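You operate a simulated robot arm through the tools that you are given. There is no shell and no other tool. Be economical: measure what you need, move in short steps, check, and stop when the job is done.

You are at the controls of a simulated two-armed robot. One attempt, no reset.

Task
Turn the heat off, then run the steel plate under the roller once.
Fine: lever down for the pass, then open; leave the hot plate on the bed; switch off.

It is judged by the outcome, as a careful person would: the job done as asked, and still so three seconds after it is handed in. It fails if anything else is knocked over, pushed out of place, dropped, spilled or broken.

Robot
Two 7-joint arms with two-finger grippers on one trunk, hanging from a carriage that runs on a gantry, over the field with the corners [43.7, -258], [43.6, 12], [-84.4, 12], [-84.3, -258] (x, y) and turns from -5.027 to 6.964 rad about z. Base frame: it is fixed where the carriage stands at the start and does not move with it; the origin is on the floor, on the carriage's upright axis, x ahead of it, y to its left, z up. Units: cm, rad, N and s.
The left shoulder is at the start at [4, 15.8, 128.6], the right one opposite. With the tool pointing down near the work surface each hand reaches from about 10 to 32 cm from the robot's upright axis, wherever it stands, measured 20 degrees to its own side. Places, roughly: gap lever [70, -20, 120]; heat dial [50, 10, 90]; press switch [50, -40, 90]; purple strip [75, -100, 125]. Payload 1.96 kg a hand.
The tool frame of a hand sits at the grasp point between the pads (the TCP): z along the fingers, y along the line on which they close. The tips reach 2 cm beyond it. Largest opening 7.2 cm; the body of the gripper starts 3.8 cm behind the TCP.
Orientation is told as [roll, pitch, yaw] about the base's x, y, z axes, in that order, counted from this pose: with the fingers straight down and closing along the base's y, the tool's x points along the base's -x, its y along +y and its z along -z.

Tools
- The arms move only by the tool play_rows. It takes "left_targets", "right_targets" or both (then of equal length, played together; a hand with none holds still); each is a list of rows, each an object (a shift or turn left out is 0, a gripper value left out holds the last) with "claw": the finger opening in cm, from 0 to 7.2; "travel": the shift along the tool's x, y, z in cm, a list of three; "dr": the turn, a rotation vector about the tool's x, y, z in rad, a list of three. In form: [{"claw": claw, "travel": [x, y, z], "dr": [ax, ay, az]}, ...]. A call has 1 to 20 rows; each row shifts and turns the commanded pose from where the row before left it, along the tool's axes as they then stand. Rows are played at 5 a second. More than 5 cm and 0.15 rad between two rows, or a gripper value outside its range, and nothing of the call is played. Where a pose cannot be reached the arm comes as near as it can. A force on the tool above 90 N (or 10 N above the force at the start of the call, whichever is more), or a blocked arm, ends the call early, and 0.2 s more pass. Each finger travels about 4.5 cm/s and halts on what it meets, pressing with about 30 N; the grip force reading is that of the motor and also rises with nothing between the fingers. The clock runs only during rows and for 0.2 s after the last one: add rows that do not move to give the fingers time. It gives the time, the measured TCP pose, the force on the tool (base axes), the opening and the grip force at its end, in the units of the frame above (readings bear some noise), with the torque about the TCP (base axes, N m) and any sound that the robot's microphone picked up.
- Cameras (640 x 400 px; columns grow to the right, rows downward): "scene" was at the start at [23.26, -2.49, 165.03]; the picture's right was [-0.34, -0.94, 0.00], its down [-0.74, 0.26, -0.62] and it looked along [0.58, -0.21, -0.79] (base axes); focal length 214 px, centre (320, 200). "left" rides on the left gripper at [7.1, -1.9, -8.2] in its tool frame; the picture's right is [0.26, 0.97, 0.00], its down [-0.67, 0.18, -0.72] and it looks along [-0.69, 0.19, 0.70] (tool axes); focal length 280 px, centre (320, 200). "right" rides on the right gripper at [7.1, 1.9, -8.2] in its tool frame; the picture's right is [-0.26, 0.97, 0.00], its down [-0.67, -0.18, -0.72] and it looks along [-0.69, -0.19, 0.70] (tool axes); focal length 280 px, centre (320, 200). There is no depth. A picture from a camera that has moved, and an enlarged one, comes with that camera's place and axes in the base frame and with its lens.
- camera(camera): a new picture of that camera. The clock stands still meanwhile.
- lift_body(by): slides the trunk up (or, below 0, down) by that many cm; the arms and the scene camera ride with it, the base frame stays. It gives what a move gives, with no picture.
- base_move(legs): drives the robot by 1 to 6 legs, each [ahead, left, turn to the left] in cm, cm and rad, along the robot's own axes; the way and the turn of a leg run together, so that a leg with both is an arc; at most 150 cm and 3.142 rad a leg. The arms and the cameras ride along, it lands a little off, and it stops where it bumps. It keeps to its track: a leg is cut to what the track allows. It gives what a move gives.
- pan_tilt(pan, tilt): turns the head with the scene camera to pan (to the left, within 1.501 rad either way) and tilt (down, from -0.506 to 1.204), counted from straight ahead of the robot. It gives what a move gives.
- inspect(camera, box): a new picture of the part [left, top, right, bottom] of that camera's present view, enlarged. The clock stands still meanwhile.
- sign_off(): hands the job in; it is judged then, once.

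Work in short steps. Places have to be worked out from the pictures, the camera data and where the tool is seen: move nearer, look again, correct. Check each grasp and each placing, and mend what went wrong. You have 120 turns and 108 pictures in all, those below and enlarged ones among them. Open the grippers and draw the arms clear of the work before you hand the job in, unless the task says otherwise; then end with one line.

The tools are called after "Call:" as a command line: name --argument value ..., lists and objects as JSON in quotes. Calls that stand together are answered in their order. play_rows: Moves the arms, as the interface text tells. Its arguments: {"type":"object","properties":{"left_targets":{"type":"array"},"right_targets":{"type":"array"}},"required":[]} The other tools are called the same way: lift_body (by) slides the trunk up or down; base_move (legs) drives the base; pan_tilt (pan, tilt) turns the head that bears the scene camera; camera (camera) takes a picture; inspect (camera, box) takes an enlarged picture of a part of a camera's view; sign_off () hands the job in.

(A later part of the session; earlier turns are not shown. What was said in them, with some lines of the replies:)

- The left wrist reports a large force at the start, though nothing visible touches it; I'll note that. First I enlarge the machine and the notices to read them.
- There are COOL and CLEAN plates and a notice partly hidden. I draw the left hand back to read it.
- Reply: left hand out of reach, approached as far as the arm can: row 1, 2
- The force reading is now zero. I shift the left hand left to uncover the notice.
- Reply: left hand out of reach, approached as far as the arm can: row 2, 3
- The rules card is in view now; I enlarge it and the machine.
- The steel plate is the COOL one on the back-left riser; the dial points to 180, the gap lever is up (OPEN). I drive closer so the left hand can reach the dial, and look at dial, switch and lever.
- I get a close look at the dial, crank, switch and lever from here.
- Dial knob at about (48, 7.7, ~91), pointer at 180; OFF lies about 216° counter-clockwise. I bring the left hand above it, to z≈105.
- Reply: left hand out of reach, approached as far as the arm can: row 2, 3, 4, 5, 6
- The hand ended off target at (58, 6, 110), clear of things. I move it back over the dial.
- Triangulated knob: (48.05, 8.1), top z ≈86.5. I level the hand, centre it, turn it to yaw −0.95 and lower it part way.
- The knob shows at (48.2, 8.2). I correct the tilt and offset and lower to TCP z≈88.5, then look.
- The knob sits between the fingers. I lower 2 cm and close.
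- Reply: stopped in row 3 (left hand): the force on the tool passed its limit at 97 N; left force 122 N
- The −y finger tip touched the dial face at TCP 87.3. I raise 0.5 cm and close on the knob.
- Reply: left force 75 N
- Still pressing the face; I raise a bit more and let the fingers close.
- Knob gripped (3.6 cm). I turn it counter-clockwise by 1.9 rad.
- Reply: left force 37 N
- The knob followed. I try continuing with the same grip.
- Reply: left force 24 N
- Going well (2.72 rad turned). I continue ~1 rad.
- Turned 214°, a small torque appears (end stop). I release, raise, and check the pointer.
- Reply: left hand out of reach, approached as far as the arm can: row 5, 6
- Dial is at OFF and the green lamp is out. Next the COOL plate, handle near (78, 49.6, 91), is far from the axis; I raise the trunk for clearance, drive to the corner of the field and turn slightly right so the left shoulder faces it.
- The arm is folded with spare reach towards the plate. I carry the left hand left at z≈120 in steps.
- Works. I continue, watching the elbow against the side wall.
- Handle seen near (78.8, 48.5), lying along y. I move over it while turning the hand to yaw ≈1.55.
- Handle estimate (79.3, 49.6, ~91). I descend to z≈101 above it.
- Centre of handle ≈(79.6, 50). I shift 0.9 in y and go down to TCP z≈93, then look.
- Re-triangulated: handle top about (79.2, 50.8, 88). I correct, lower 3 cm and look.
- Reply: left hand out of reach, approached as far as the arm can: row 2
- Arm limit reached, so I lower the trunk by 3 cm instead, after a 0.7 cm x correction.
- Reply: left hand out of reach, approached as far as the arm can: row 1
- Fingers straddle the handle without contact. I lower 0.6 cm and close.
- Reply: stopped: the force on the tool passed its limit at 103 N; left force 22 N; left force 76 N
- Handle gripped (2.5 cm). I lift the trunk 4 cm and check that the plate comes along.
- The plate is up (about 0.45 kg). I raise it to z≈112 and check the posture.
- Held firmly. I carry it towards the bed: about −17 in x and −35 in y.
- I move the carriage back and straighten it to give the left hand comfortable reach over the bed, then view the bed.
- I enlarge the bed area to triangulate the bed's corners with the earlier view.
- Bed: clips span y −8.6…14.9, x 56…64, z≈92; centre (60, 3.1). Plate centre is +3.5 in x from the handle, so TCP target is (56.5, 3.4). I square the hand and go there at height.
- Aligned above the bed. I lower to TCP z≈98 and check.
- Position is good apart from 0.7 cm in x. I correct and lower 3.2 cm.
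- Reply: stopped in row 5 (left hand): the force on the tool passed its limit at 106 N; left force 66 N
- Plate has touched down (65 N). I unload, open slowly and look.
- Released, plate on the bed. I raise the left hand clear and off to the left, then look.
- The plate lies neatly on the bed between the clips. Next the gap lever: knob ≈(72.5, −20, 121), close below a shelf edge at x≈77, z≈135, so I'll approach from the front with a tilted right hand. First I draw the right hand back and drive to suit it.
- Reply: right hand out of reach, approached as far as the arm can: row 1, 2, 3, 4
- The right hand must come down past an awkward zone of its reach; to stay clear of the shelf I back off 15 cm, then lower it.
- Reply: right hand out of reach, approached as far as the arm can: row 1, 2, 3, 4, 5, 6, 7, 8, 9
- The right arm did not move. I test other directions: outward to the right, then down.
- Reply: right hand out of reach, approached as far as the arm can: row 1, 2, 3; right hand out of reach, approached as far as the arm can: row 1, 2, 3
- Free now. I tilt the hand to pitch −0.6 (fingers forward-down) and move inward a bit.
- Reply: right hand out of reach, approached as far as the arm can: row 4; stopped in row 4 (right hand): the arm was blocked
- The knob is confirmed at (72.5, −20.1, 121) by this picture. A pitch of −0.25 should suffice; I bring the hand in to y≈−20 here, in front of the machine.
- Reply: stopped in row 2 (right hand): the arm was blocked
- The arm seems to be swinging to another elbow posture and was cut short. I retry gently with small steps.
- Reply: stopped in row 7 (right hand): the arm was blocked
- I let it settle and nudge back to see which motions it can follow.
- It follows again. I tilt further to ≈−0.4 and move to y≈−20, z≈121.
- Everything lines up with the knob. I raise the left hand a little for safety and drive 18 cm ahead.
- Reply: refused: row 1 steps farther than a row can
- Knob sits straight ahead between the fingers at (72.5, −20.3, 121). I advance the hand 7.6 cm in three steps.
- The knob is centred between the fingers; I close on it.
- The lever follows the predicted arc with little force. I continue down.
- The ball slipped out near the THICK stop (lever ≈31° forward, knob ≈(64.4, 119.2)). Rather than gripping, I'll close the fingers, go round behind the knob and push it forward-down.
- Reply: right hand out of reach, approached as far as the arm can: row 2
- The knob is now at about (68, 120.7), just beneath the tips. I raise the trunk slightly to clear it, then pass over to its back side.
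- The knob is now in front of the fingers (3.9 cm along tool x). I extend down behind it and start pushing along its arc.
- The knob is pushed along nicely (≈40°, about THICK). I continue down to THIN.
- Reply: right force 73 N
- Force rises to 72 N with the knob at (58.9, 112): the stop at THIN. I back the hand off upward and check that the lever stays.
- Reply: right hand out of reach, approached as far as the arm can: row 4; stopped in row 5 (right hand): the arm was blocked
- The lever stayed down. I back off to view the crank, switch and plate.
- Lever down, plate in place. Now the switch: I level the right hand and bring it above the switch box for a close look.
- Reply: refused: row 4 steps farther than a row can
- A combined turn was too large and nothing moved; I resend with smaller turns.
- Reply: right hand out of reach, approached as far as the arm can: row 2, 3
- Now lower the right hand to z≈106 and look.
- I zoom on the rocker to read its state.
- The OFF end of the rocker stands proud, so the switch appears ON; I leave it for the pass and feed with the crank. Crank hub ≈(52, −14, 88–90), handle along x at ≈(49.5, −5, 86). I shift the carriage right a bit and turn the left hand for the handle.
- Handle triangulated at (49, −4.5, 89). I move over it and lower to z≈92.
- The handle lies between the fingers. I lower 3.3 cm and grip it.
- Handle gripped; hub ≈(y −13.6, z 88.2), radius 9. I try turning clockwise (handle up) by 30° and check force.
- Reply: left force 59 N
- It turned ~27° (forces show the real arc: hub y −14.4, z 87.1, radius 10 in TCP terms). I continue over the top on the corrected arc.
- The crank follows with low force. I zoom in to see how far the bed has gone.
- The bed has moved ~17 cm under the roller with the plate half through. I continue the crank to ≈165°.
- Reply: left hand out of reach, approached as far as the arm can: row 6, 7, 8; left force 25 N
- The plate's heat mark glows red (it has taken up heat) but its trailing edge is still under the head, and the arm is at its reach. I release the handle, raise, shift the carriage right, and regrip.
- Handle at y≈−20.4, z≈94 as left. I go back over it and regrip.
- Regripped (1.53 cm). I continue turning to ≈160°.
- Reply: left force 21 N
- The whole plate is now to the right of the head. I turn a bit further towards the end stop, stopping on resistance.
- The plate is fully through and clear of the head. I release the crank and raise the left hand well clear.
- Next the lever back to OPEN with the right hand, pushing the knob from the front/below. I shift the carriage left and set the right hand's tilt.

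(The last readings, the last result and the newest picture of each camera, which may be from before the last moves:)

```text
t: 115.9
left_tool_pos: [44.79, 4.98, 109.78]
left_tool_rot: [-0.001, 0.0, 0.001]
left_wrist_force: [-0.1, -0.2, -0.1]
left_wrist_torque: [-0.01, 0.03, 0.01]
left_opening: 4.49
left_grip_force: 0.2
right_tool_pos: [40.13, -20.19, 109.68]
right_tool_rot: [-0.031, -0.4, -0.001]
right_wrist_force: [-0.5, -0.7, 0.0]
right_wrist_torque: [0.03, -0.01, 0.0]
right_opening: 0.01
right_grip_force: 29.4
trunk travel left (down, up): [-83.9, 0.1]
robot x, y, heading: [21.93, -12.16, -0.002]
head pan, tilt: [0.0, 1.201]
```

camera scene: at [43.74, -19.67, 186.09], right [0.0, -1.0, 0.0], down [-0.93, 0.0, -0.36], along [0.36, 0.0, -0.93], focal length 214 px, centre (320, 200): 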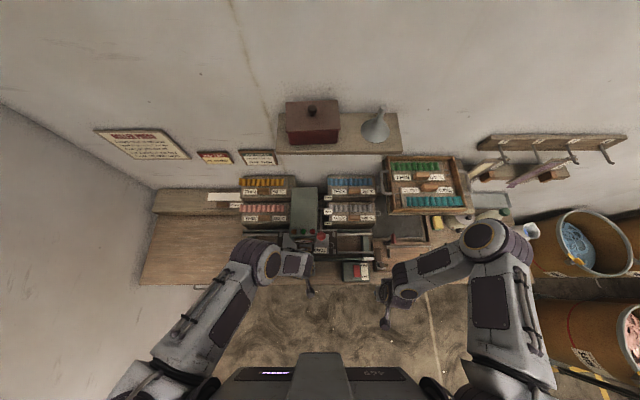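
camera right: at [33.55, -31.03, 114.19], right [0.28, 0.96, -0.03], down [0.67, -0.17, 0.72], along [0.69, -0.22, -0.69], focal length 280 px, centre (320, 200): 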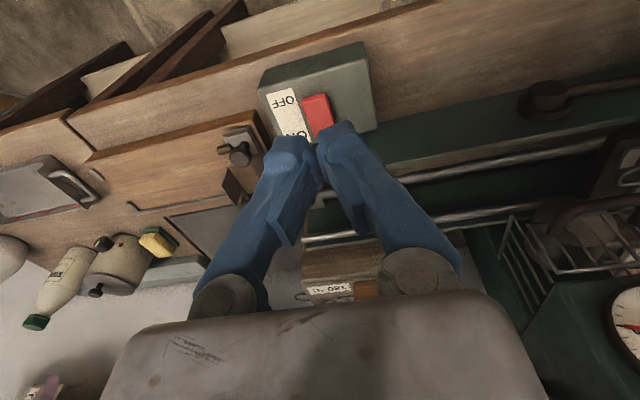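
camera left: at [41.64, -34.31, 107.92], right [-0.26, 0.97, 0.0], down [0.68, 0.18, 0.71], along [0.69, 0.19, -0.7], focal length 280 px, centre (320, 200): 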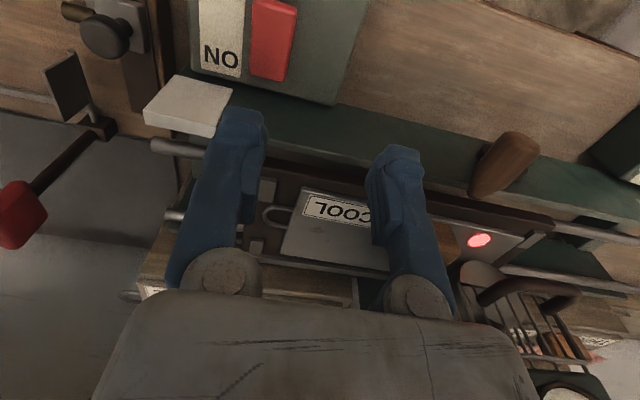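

Well placed. I pull the arm back 3 cm and up 1.5, then drive 18 cm ahead and look.

Call:
play_rows --right_targets '[{"travel": [2.17, -0.2, -2.56]}, {}]'

Call:
base_move --legs '[[18, 0, 0]]'

Call:
camera --camera "right"

```text
t: 116.5
left_tool_pos: [44.8, 4.9, 109.74]
left_tool_rot: [-0.001, 0.001, 0.002]
left_wrist_force: [0.4, -0.4, -0.4]
left_wrist_torque: [-0.02, 0.02, -0.01]
left_opening: 4.52
left_grip_force: 0.0
right_tool_pos: [38.4, -20.38, 110.56]
right_tool_rot: [-0.031, -0.399, -0.003]
right_wrist_force: [-0.2, 0.3, 0.0]
right_wrist_torque: [0.01, 0.01, 0.0]
right_opening: 0.0
right_grip_force: 29.6
right hand out of reach, approached as far as the arm can: row 1
trunk travel left (down, up): [-83.9, 0.1]
robot x, y, heading: [21.75, -11.99, -0.002]
head pan, tilt: [0.0, 1.201]
```

```text
t: 118.0
left_tool_pos: [62.93, 4.97, 109.82]
left_tool_rot: [0.001, 0.002, 0.004]
left_wrist_force: [0.2, 0.0, 1.2]
left_wrist_torque: [0.01, 0.03, 0.01]
left_opening: 4.48
left_grip_force: 0.0
right_tool_pos: [56.63, -20.3, 110.63]
right_tool_rot: [-0.031, -0.399, 0.0]
right_wrist_force: [-1.1, 0.5, -0.8]
right_wrist_torque: [0.04, 0.03, 0.01]
right_opening: 0.0
right_grip_force: 29.5
trunk travel left (down, up): [-83.9, 0.1]
robot x, y, heading: [40.49, -11.73, 0.003]
head pan, tilt: [0.0, 1.201]
```

```text
17 pictures are left
camera right: at [47.01, -18.29, 115.28], right [0.25, 0.96, 0.07], down [0.34, -0.16, 0.93], along [0.91, -0.21, -0.37], focal length 280 px, centre (320, 200)
```

right: 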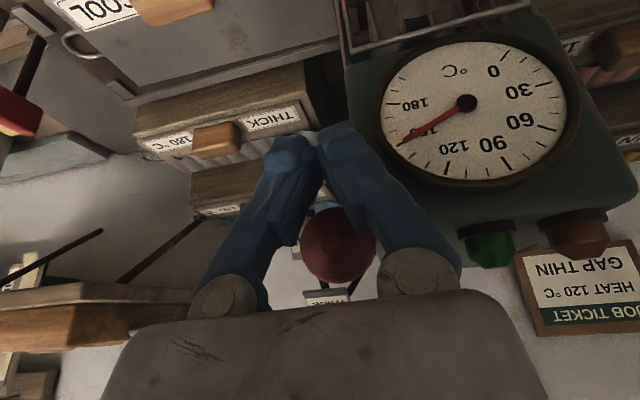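

The knob rests just behind/above the fingers as intended. I push it up and back along its arc, first half.

Call:
play_rows --right_targets '[{"travel": [-1.3, 0, -1.1]}, {"travel": [-1.1, 0, -1.1]}, {"travel": [-1.36, 0, -0.78]}, {"travel": [-1.36, 0, -0.78]}, {"travel": [-1.52, 0, -0.39]}, {"travel": [-1.52, 0, -0.39]}, {}]'

Call:
camera --camera "right"

```text
t: 119.7
left_tool_pos: [62.87, 5.09, 109.9]
left_tool_rot: [0.002, 0.002, 0.003]
left_wrist_force: [-0.2, 0.4, -0.2]
left_wrist_torque: [-0.02, 0.0, -0.03]
left_opening: 4.48
left_grip_force: 0.0
right_tool_pos: [62.3, -20.28, 117.96]
right_tool_rot: [-0.029, -0.398, 0.0]
right_wrist_force: [-0.7, 1.7, -0.7]
right_wrist_torque: [0.0, 0.02, -0.03]
right_opening: 0.0
right_grip_force: 30.0
trunk travel left (down, up): [-83.9, 0.1]
robot x, y, heading: [40.42, -11.92, 0.006]
head pan, tilt: [0.0, 1.201]
```

```text
16 pictures are left
camera right: at [52.72, -18.25, 122.62], right [0.25, 0.96, 0.07], down [0.34, -0.16, 0.93], along [0.91, -0.21, -0.37], focal length 280 px, centre (320, 200)
```

right: 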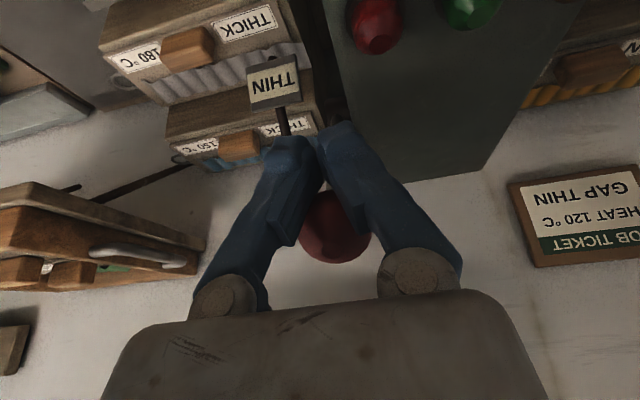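

Lever follows (THIN label is exposed, about THICK now). I push on to OPEN.

Call:
play_rows --right_targets '[{"travel": [-1.57, 0, 0]}, {"travel": [-1.57, 0, 0]}, {"travel": [-1.5, 0, 0.4]}, {"travel": [-1.5, 0, 0.4]}, {"travel": [-1.3, 0, 0.5]}, {}]'

Call:
camera --camera "right"

```text
t: 121.0
left_tool_pos: [62.99, 4.92, 109.76]
left_tool_rot: [0.002, 0.003, 0.004]
left_wrist_force: [-0.5, 0.4, -0.1]
left_wrist_torque: [0.04, 0.01, 0.02]
left_opening: 4.52
left_grip_force: 0.0
right_tool_pos: [69.83, -20.35, 119.76]
right_tool_rot: [-0.03, -0.401, -0.001]
right_wrist_force: [0.8, 0.4, -0.1]
right_wrist_torque: [-0.02, 0.04, -0.01]
right_opening: 0.0
right_grip_force: 29.5
trunk travel left (down, up): [-83.9, 0.1]
robot x, y, heading: [40.25, -11.54, 0.0]
head pan, tilt: [0.0, 1.201]
```

```text
15 pictures are left
camera right: at [60.15, -18.17, 124.35], right [0.25, 0.96, 0.07], down [0.34, -0.16, 0.93], along [0.91, -0.21, -0.37], focal length 280 px, centre (320, 200)
```

right: 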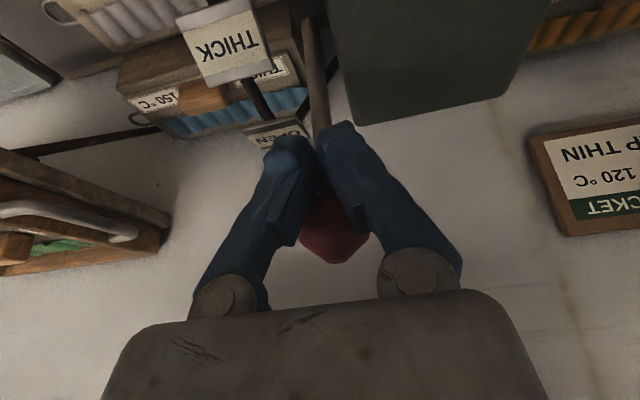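

Lever almost at the original OPEN position (knob ≈71.6 vs 72.5). I nudge it the last bit.

Call:
play_rows --right_targets '[{"travel": [-0.6, 0, 0.25]}, {"travel": [-0.5, 0, 0.25]}, {}]'

```text
t: 121.8
left_tool_pos: [62.73, 5.02, 109.69]
left_tool_rot: [0.001, 0.0, 0.005]
left_wrist_force: [-0.4, -0.5, 0.2]
left_wrist_torque: [-0.05, 0.02, -0.02]
left_opening: 4.5
left_grip_force: 0.1
right_tool_pos: [70.65, -20.02, 119.51]
right_tool_rot: [-0.029, -0.394, 0.002]
right_wrist_force: [-28.4, 2.3, 12.6]
right_wrist_torque: [-0.04, 0.19, 0.0]
right_opening: 0.61
right_grip_force: 29.8
trunk travel left (down, up): [-83.9, 0.1]
robot x, y, heading: [40.23, -11.98, 0.002]
head pan, tilt: [0.0, 1.201]
```

The lever is against its OPEN stop (28 N). I back the hand off, drive back, and level the hand for the switch.

Call:
play_rows --right_targets '[{"travel": [2, 0, 0]}, {"travel": [2, 0, 0.5]}, {}]'

Call:
base_move --legs '[[-20, 0, 0]]'

Call:
inspect --camera "scene" --box '[240, 180, 440, 290]'

Call:
play_rows --right_targets '[{"travel": [0, -2.6, 0], "dr": [0, 0.1, 0]}, {"travel": [0, -2.6, 0], "dr": [0, 0.1, 0]}, {"travel": [0, -2.6, 0], "dr": [0, 0.1, 0]}, {"travel": [0, -2.6, 0], "dr": [0, 0.1, 0]}, {"travel": [0, -2.6, 0]}, {}]'

```text
t: 122.7
left_tool_pos: [63.06, 5.01, 109.74]
left_tool_rot: [0.001, 0.002, 0.004]
left_wrist_force: [0.3, -0.6, 0.6]
left_wrist_torque: [0.03, -0.03, -0.01]
left_opening: 4.48
left_grip_force: 0.0
right_tool_pos: [67.55, -20.39, 117.56]
right_tool_rot: [-0.03, -0.401, -0.001]
right_wrist_force: [1.0, 0.1, 0.0]
right_wrist_torque: [-0.03, -0.01, 0.04]
right_opening: 0.0
right_grip_force: 29.6
trunk travel left (down, up): [-83.9, 0.1]
robot x, y, heading: [40.26, -11.9, 0.0]
head pan, tilt: [0.0, 1.201]
```

```text
t: 124.2
left_tool_pos: [43.37, 5.04, 109.87]
left_tool_rot: [0.001, 0.001, 0.002]
left_wrist_force: [0.4, 0.2, -0.3]
left_wrist_torque: [0.0, 0.0, -0.04]
left_opening: 4.47
left_grip_force: 0.0
right_tool_pos: [47.9, -20.4, 117.72]
right_tool_rot: [-0.031, -0.398, -0.002]
right_wrist_force: [0.4, -0.3, -0.5]
right_wrist_torque: [0.01, -0.06, 0.02]
right_opening: 0.0
right_grip_force: 29.7
trunk travel left (down, up): [-83.9, 0.1]
robot x, y, heading: [20.45, -11.92, 0.003]
head pan, tilt: [0.0, 1.201]
```

```text
3.20 times, centred on (340, 235) of scene
camera zoom: at [42.33, -11.83, 186.1], right [0.0, -1.0, 0.0], down [-0.93, 0.0, -0.36], along [0.36, 0.0, -0.93], focal length 686 px, centre (256, 88)
```

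zoom: 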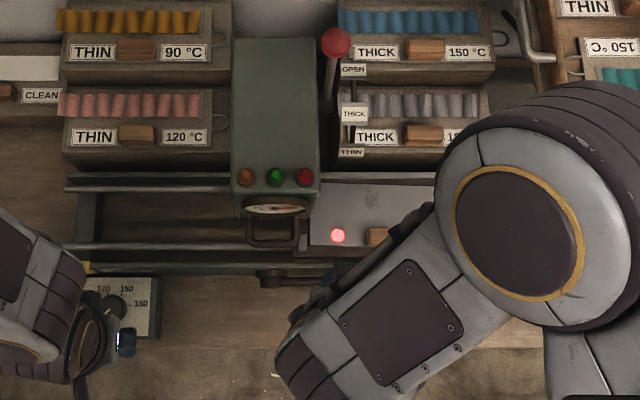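

```text
t: 125.6
left_tool_pos: [43.34, 4.9, 109.73]
left_tool_rot: [0.0, 0.002, 0.003]
left_wrist_force: [0.0, 0.2, -0.3]
left_wrist_torque: [0.03, 0.0, -0.05]
left_opening: 4.5
left_grip_force: 0.0
right_tool_pos: [47.65, -33.41, 117.87]
right_tool_rot: [-0.031, 0.0, -0.013]
right_wrist_force: [-0.4, 0.4, -0.1]
right_wrist_torque: [-0.02, 0.04, 0.01]
right_opening: 0.0
right_grip_force: 29.4
trunk travel left (down, up): [-83.9, 0.1]
robot x, y, heading: [20.46, -12.02, 0.001]
head pan, tilt: [0.0, 1.201]
```

Lever is back at OPEN. I position the right hand above the OFF end of the rocker, ≈(46, −35.8), and lower to z≈95.

Call:
play_rows --right_targets '[{"travel": [1.7, -2.4, 0], "dr": [-0.031, 0, 0]}, {"travel": [0, 0, 4.5]}, {"travel": [0, 0, 4.5]}, {"travel": [0, 0, 4.5]}, {"travel": [0, 0, 4.5]}, {"travel": [0, 0, 4.5]}, {}]'

Call:
inspect --camera "right" --box '[200, 60, 440, 220]'

```text
t: 127.2
left_tool_pos: [43.24, 4.96, 109.81]
left_tool_rot: [0.001, 0.002, 0.004]
left_wrist_force: [-0.1, 0.5, 0.1]
left_wrist_torque: [0.03, 0.01, -0.01]
left_opening: 4.49
left_grip_force: 0.1
right_tool_pos: [45.91, -35.66, 95.47]
right_tool_rot: [0.003, 0.002, -0.013]
right_wrist_force: [-1.2, -0.1, -0.6]
right_wrist_torque: [-0.01, -0.01, 0.02]
right_opening: 0.0
right_grip_force: 29.0
trunk travel left (down, up): [-83.9, 0.1]
robot x, y, heading: [20.47, -11.85, -0.0]
head pan, tilt: [0.0, 1.201]
```

```text
2.50 times, centred on (320, 140) of right
camera zoom: at [38.94, -33.81, 103.61], right [0.27, 0.96, 0.0], down [0.67, -0.19, 0.71], along [0.69, -0.19, -0.7], focal length 701 px, centre (320, 350)
```

zoom: 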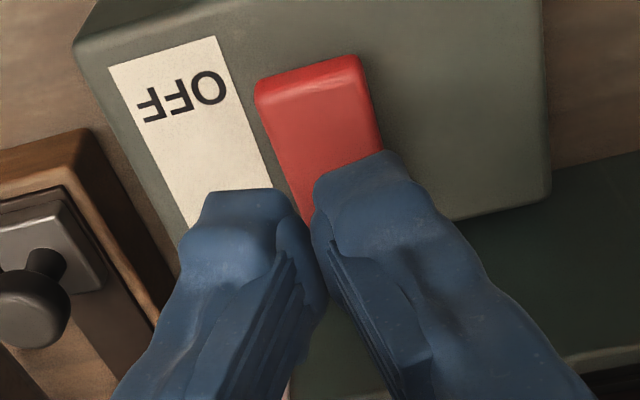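

OFF end edge of the rocker is near (45.7, −35.9, 88). I shift to x≈46.5, y≈−35.95 and lower until it presses.

Call:
play_rows --right_targets '[{"travel": [-0.6, -0.3, 0]}, {"travel": [0, 0, 2.4]}, {"travel": [0, 0, 2.2]}, {"travel": [0, 0, 0.6]}, {"travel": [0, 0, 0.4]}, {}]'

```text
t: 128.6
left_tool_pos: [43.38, 4.89, 109.75]
left_tool_rot: [-0.001, 0.001, 0.003]
left_wrist_force: [-0.2, 0.2, 0.2]
left_wrist_torque: [0.01, -0.03, 0.0]
left_opening: 4.48
left_grip_force: 0.0
right_tool_pos: [46.49, -35.97, 89.83]
right_tool_rot: [0.004, 0.0, -0.013]
right_wrist_force: [-0.2, -0.2, -0.2]
right_wrist_torque: [0.02, 0.0, -0.01]
right_opening: 0.0
right_grip_force: 29.7
trunk travel left (down, up): [-83.9, 0.1]
robot x, y, heading: [20.54, -12.06, 0.003]
head pan, tilt: [0.0, 1.201]
```

No contact yet; I press down in small steps.

Call:
play_rows --right_targets '[{"travel": [0, 0, 0.4]}, {"travel": [0, 0, 0.3]}, {"travel": [0, 0, 0.3]}, {}]'

Call:
inspect --camera "right" --box '[200, 80, 440, 240]'

```text
t: 129.6
left_tool_pos: [43.41, 4.92, 109.79]
left_tool_rot: [0.0, 0.002, 0.001]
left_wrist_force: [0.4, -0.3, 0.2]
left_wrist_torque: [0.01, -0.02, -0.06]
left_opening: 4.52
left_grip_force: 0.1
right_tool_pos: [46.5, -35.95, 88.86]
right_tool_rot: [0.002, -0.001, -0.012]
right_wrist_force: [0.8, 0.1, 0.1]
right_wrist_torque: [-0.03, 0.01, -0.03]
right_opening: 0.0
right_grip_force: 29.8
trunk travel left (down, up): [-83.9, 0.1]
robot x, y, heading: [20.27, -11.99, 0.002]
head pan, tilt: [0.0, 1.201]
```

```text
2.50 times, centred on (320, 160) of right
camera zoom: at [39.56, -34.17, 97.07], right [0.27, 0.96, 0.0], down [0.67, -0.19, 0.71], along [0.69, -0.19, -0.7], focal length 701 px, centre (320, 300)
```

zoom: 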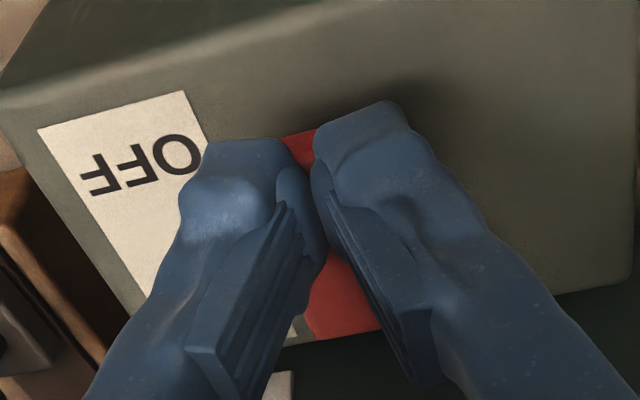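

Right over the OFF end and nearly touching. I press on down.

Call:
play_rows --right_targets '[{"travel": [0, 0, 0.3]}, {"travel": [0, 0, 0.3]}, {"travel": [0, 0, 0.3]}, {}]'

```text
t: 130.4
left_tool_pos: [43.18, 4.7, 109.94]
left_tool_rot: [-0.001, 0.001, 0.001]
left_wrist_force: [0.4, -0.2, 0.6]
left_wrist_torque: [0.01, 0.01, 0.0]
left_opening: 4.49
left_grip_force: 0.0
right_tool_pos: [46.59, -36.01, 88.53]
right_tool_rot: [0.007, 0.004, -0.011]
right_wrist_force: [-19.2, 4.2, 99.6]
right_wrist_torque: [-0.05, -0.28, 0.31]
right_opening: 0.65
right_grip_force: 29.7
trunk travel left (down, up): [-83.9, 0.1]
robot x, y, heading: [20.22, -11.97, 0.005]
head pan, tilt: [0.0, 1.201]
stopped in row 4 (right hand): the force on the tool passed its limit at 104 N (the readings are from after the stop); the commanded pose is now the measured one
```

Pressed firmly (100 N). I raise and look at the rocker.

Call:
play_rows --right_targets '[{"travel": [0, 0, -2]}, {"travel": [0, 0, -4]}, {"travel": [0, 0, -4]}, {"travel": [0, -3, -4]}, {"travel": [0, -4, 0]}, {}]'

Call:
inspect --camera "right" --box '[260, 20, 460, 170]'

```text
t: 131.8
left_tool_pos: [43.35, 4.93, 109.78]
left_tool_rot: [-0.001, 0.001, 0.001]
left_wrist_force: [0.2, -0.3, 0.3]
left_wrist_torque: [-0.01, 0.01, -0.01]
left_opening: 4.51
left_grip_force: 0.0
right_tool_pos: [46.58, -42.8, 102.24]
right_tool_rot: [0.008, 0.002, -0.014]
right_wrist_force: [0.4, 0.1, 1.3]
right_wrist_torque: [-0.02, 0.02, -0.02]
right_opening: 0.0
right_grip_force: 29.3
trunk travel left (down, up): [-83.9, 0.1]
robot x, y, heading: [20.18, -11.79, -0.001]
head pan, tilt: [0.0, 1.201]
```

```text
2.67 times, centred on (360, 95) of right
camera zoom: at [39.51, -41.08, 110.35], right [0.27, 0.96, 0.01], down [0.67, -0.2, 0.71], along [0.69, -0.19, -0.7], focal length 748 px, centre (213, 480)
```

zoom: 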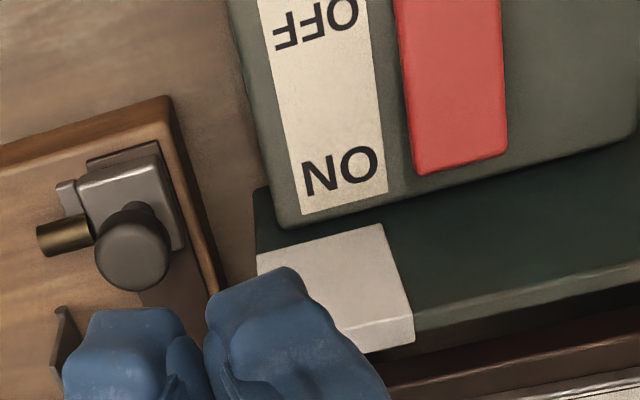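

I draw the hand back a few centimetres to see the whole rocker.

Call:
play_rows --right_targets '[{"travel": [3.5, -1, -2]}, {"travel": [3.5, -1, -2]}, {}]'

Call:
inspect --camera "right" --box '[290, 30, 450, 150]'

```text
t: 132.7
left_tool_pos: [43.44, 4.97, 109.81]
left_tool_rot: [0.0, 0.002, 0.002]
left_wrist_force: [-0.5, 0.9, -0.1]
left_wrist_torque: [-0.02, 0.01, 0.0]
left_opening: 4.49
left_grip_force: 0.0
right_tool_pos: [39.52, -44.83, 106.0]
right_tool_rot: [0.007, 0.002, -0.013]
right_wrist_force: [0.6, -0.7, -0.5]
right_wrist_torque: [0.01, -0.02, -0.01]
right_opening: 0.0
right_grip_force: 30.0
trunk travel left (down, up): [-83.9, 0.1]
robot x, y, heading: [20.56, -11.71, 0.003]
head pan, tilt: [0.0, 1.201]
```

```text
3.33 times, centred on (370, 90) of right
camera zoom: at [32.45, -43.11, 114.16], right [0.27, 0.96, 0.01], down [0.67, -0.2, 0.71], along [0.69, -0.19, -0.7], focal length 935 px, centre (153, 567)
```

zoom: 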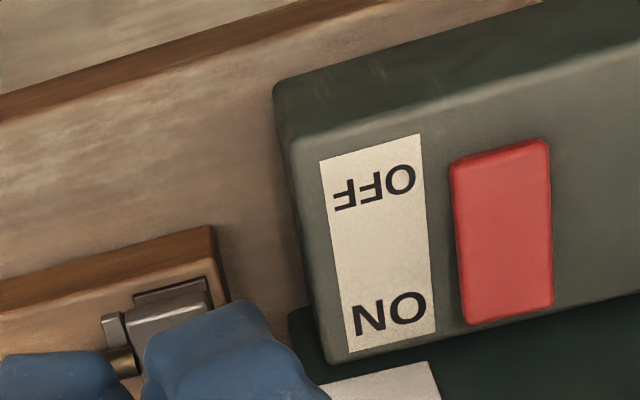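

The OFF end now sits flush (before, it stood proud), so it reads OFF. I open the right gripper, withdraw from the bench and make a final check.

Call:
play_rows --right_targets '[{"travel": [1, -3, -2], "claw": 5}, {"travel": [1, -3, -2]}, {}]'

Call:
base_move --legs '[[-15, 0, 0]]'

Call:
pan_tilt --pan -0.15 --tilt 1.0

Call:
camera --camera "scene"

Call:
inspect --camera "scene" --box '[240, 130, 440, 255]'

```text
t: 133.4
left_tool_pos: [43.23, 4.94, 109.8]
left_tool_rot: [0.0, 0.001, 0.002]
left_wrist_force: [0.3, -0.2, 0.4]
left_wrist_torque: [0.04, 0.01, -0.01]
left_opening: 4.5
left_grip_force: 0.1
right_tool_pos: [37.48, -50.88, 110.0]
right_tool_rot: [0.007, 0.004, -0.013]
right_wrist_force: [-0.1, -0.1, 1.3]
right_wrist_torque: [-0.01, 0.0, 0.0]
right_opening: 5.01
right_grip_force: 0.1
trunk travel left (down, up): [-83.9, 0.1]
robot x, y, heading: [20.22, -11.81, 0.003]
head pan, tilt: [0.0, 1.201]
```

```text
t: 134.8
left_tool_pos: [28.4, 4.91, 109.84]
left_tool_rot: [0.0, -0.001, 0.0]
left_wrist_force: [-0.2, 0.6, -0.9]
left_wrist_torque: [0.04, 0.02, -0.02]
left_opening: 4.49
left_grip_force: 0.1
right_tool_pos: [22.34, -50.79, 110.12]
right_tool_rot: [0.004, 0.002, -0.015]
right_wrist_force: [1.0, -0.2, 0.3]
right_wrist_torque: [-0.03, 0.01, 0.02]
right_opening: 4.99
right_grip_force: 0.1
trunk travel left (down, up): [-83.9, 0.1]
robot x, y, heading: [6.04, -11.85, -0.002]
head pan, tilt: [0.0, 1.201]
```

```text
t: 135.6
left_tool_pos: [28.37, 4.92, 109.83]
left_tool_rot: [0.002, 0.0, 0.002]
left_wrist_force: [-0.6, 0.5, 0.0]
left_wrist_torque: [0.01, -0.01, -0.03]
left_opening: 4.5
left_grip_force: 0.1
right_tool_pos: [22.22, -51.04, 110.09]
right_tool_rot: [0.006, 0.002, -0.016]
right_wrist_force: [-0.3, -0.1, -0.1]
right_wrist_torque: [-0.01, 0.01, -0.02]
right_opening: 5.0
right_grip_force: 0.1
trunk travel left (down, up): [-83.9, 0.1]
robot x, y, heading: [5.57, -11.86, 0.005]
head pan, tilt: [-0.15, 1.0]
```

```text
9 pictures are left
camera scene: at [28.56, -12.9, 187.36], right [-0.15, -0.99, 0.0], down [-0.83, 0.13, -0.54], along [0.53, -0.08, -0.84], focal length 214 px, centre (320, 200)
```

scene: 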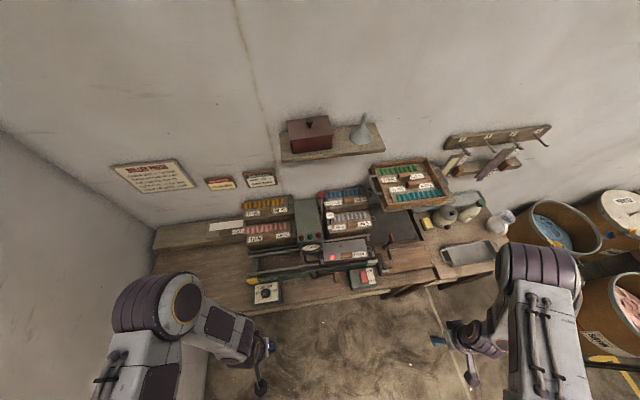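

```text
3.20 times, centred on (340, 192) of scene
camera zoom: at [28.56, -12.9, 187.36], right [-0.15, -0.99, 0.0], down [-0.83, 0.13, -0.54], along [0.53, -0.08, -0.84], focal length 686 px, centre (256, 224)
```

zoom: 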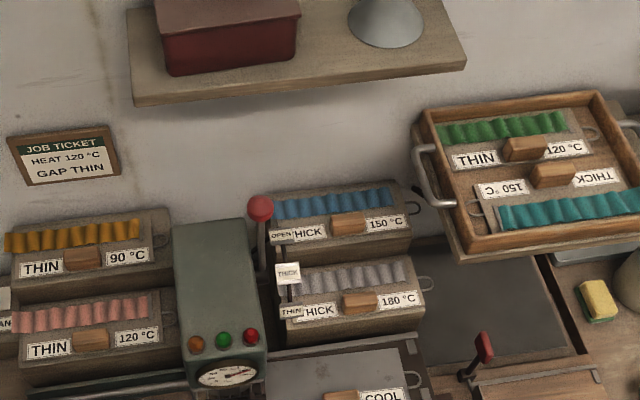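

Lever open, nothing displaced. One closer look at the dial, plate and switch.

Call:
inspect --camera "scene" --box '[235, 215, 395, 315]'

Call:
inspect --camera "scene" --box '[340, 255, 390, 295]'

```text
4.00 times, centred on (315, 265) of scene
camera zoom: at [28.56, -12.9, 187.36], right [-0.15, -0.99, 0.0], down [-0.83, 0.13, -0.54], along [0.53, -0.08, -0.84], focal length 858 px, centre (340, -60)
```

zoom: 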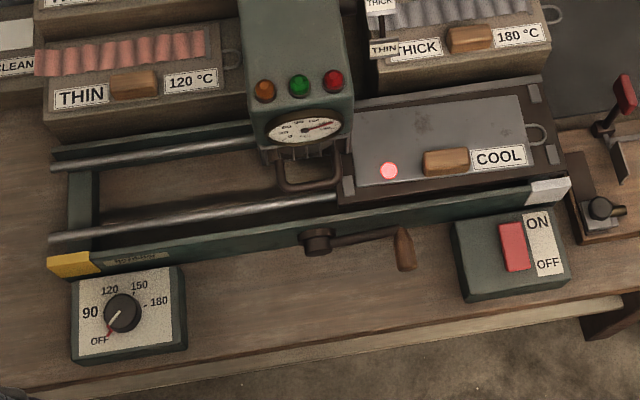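

```text
10.00 times, centred on (365, 275) of scene
camera zoom: at [28.56, -12.9, 187.36], right [-0.15, -0.99, 0.0], down [-0.83, 0.13, -0.54], along [0.53, -0.08, -0.84], focal length 2145 px, centre (-130, -550)
```

zoom: 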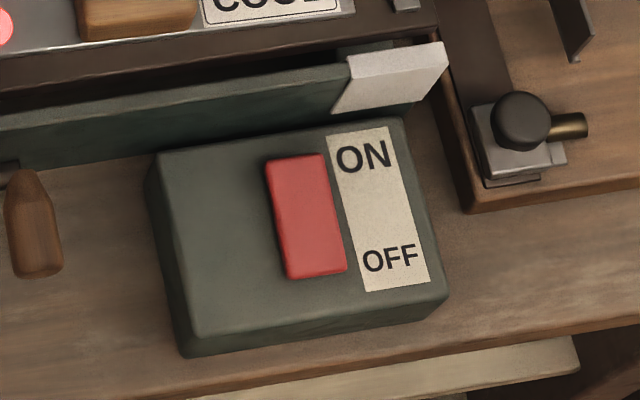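

The dial is at OFF, the lever is up at OPEN, and the rocker is down on OFF. The hot plate lies on the bed past the roller, nothing else has moved and both arms are clear, so I hand the job in.

Call:
sign_off

```text
The job is handed in.
```

I turned the heat off, ran the steel plate under the roller once with the lever down at THIN, and put the lever back to OPEN. The hot plate is still on the bed, and I pressed the switch to OFF; from the pictures the OFF end sits down, but no lamp confirmed it.
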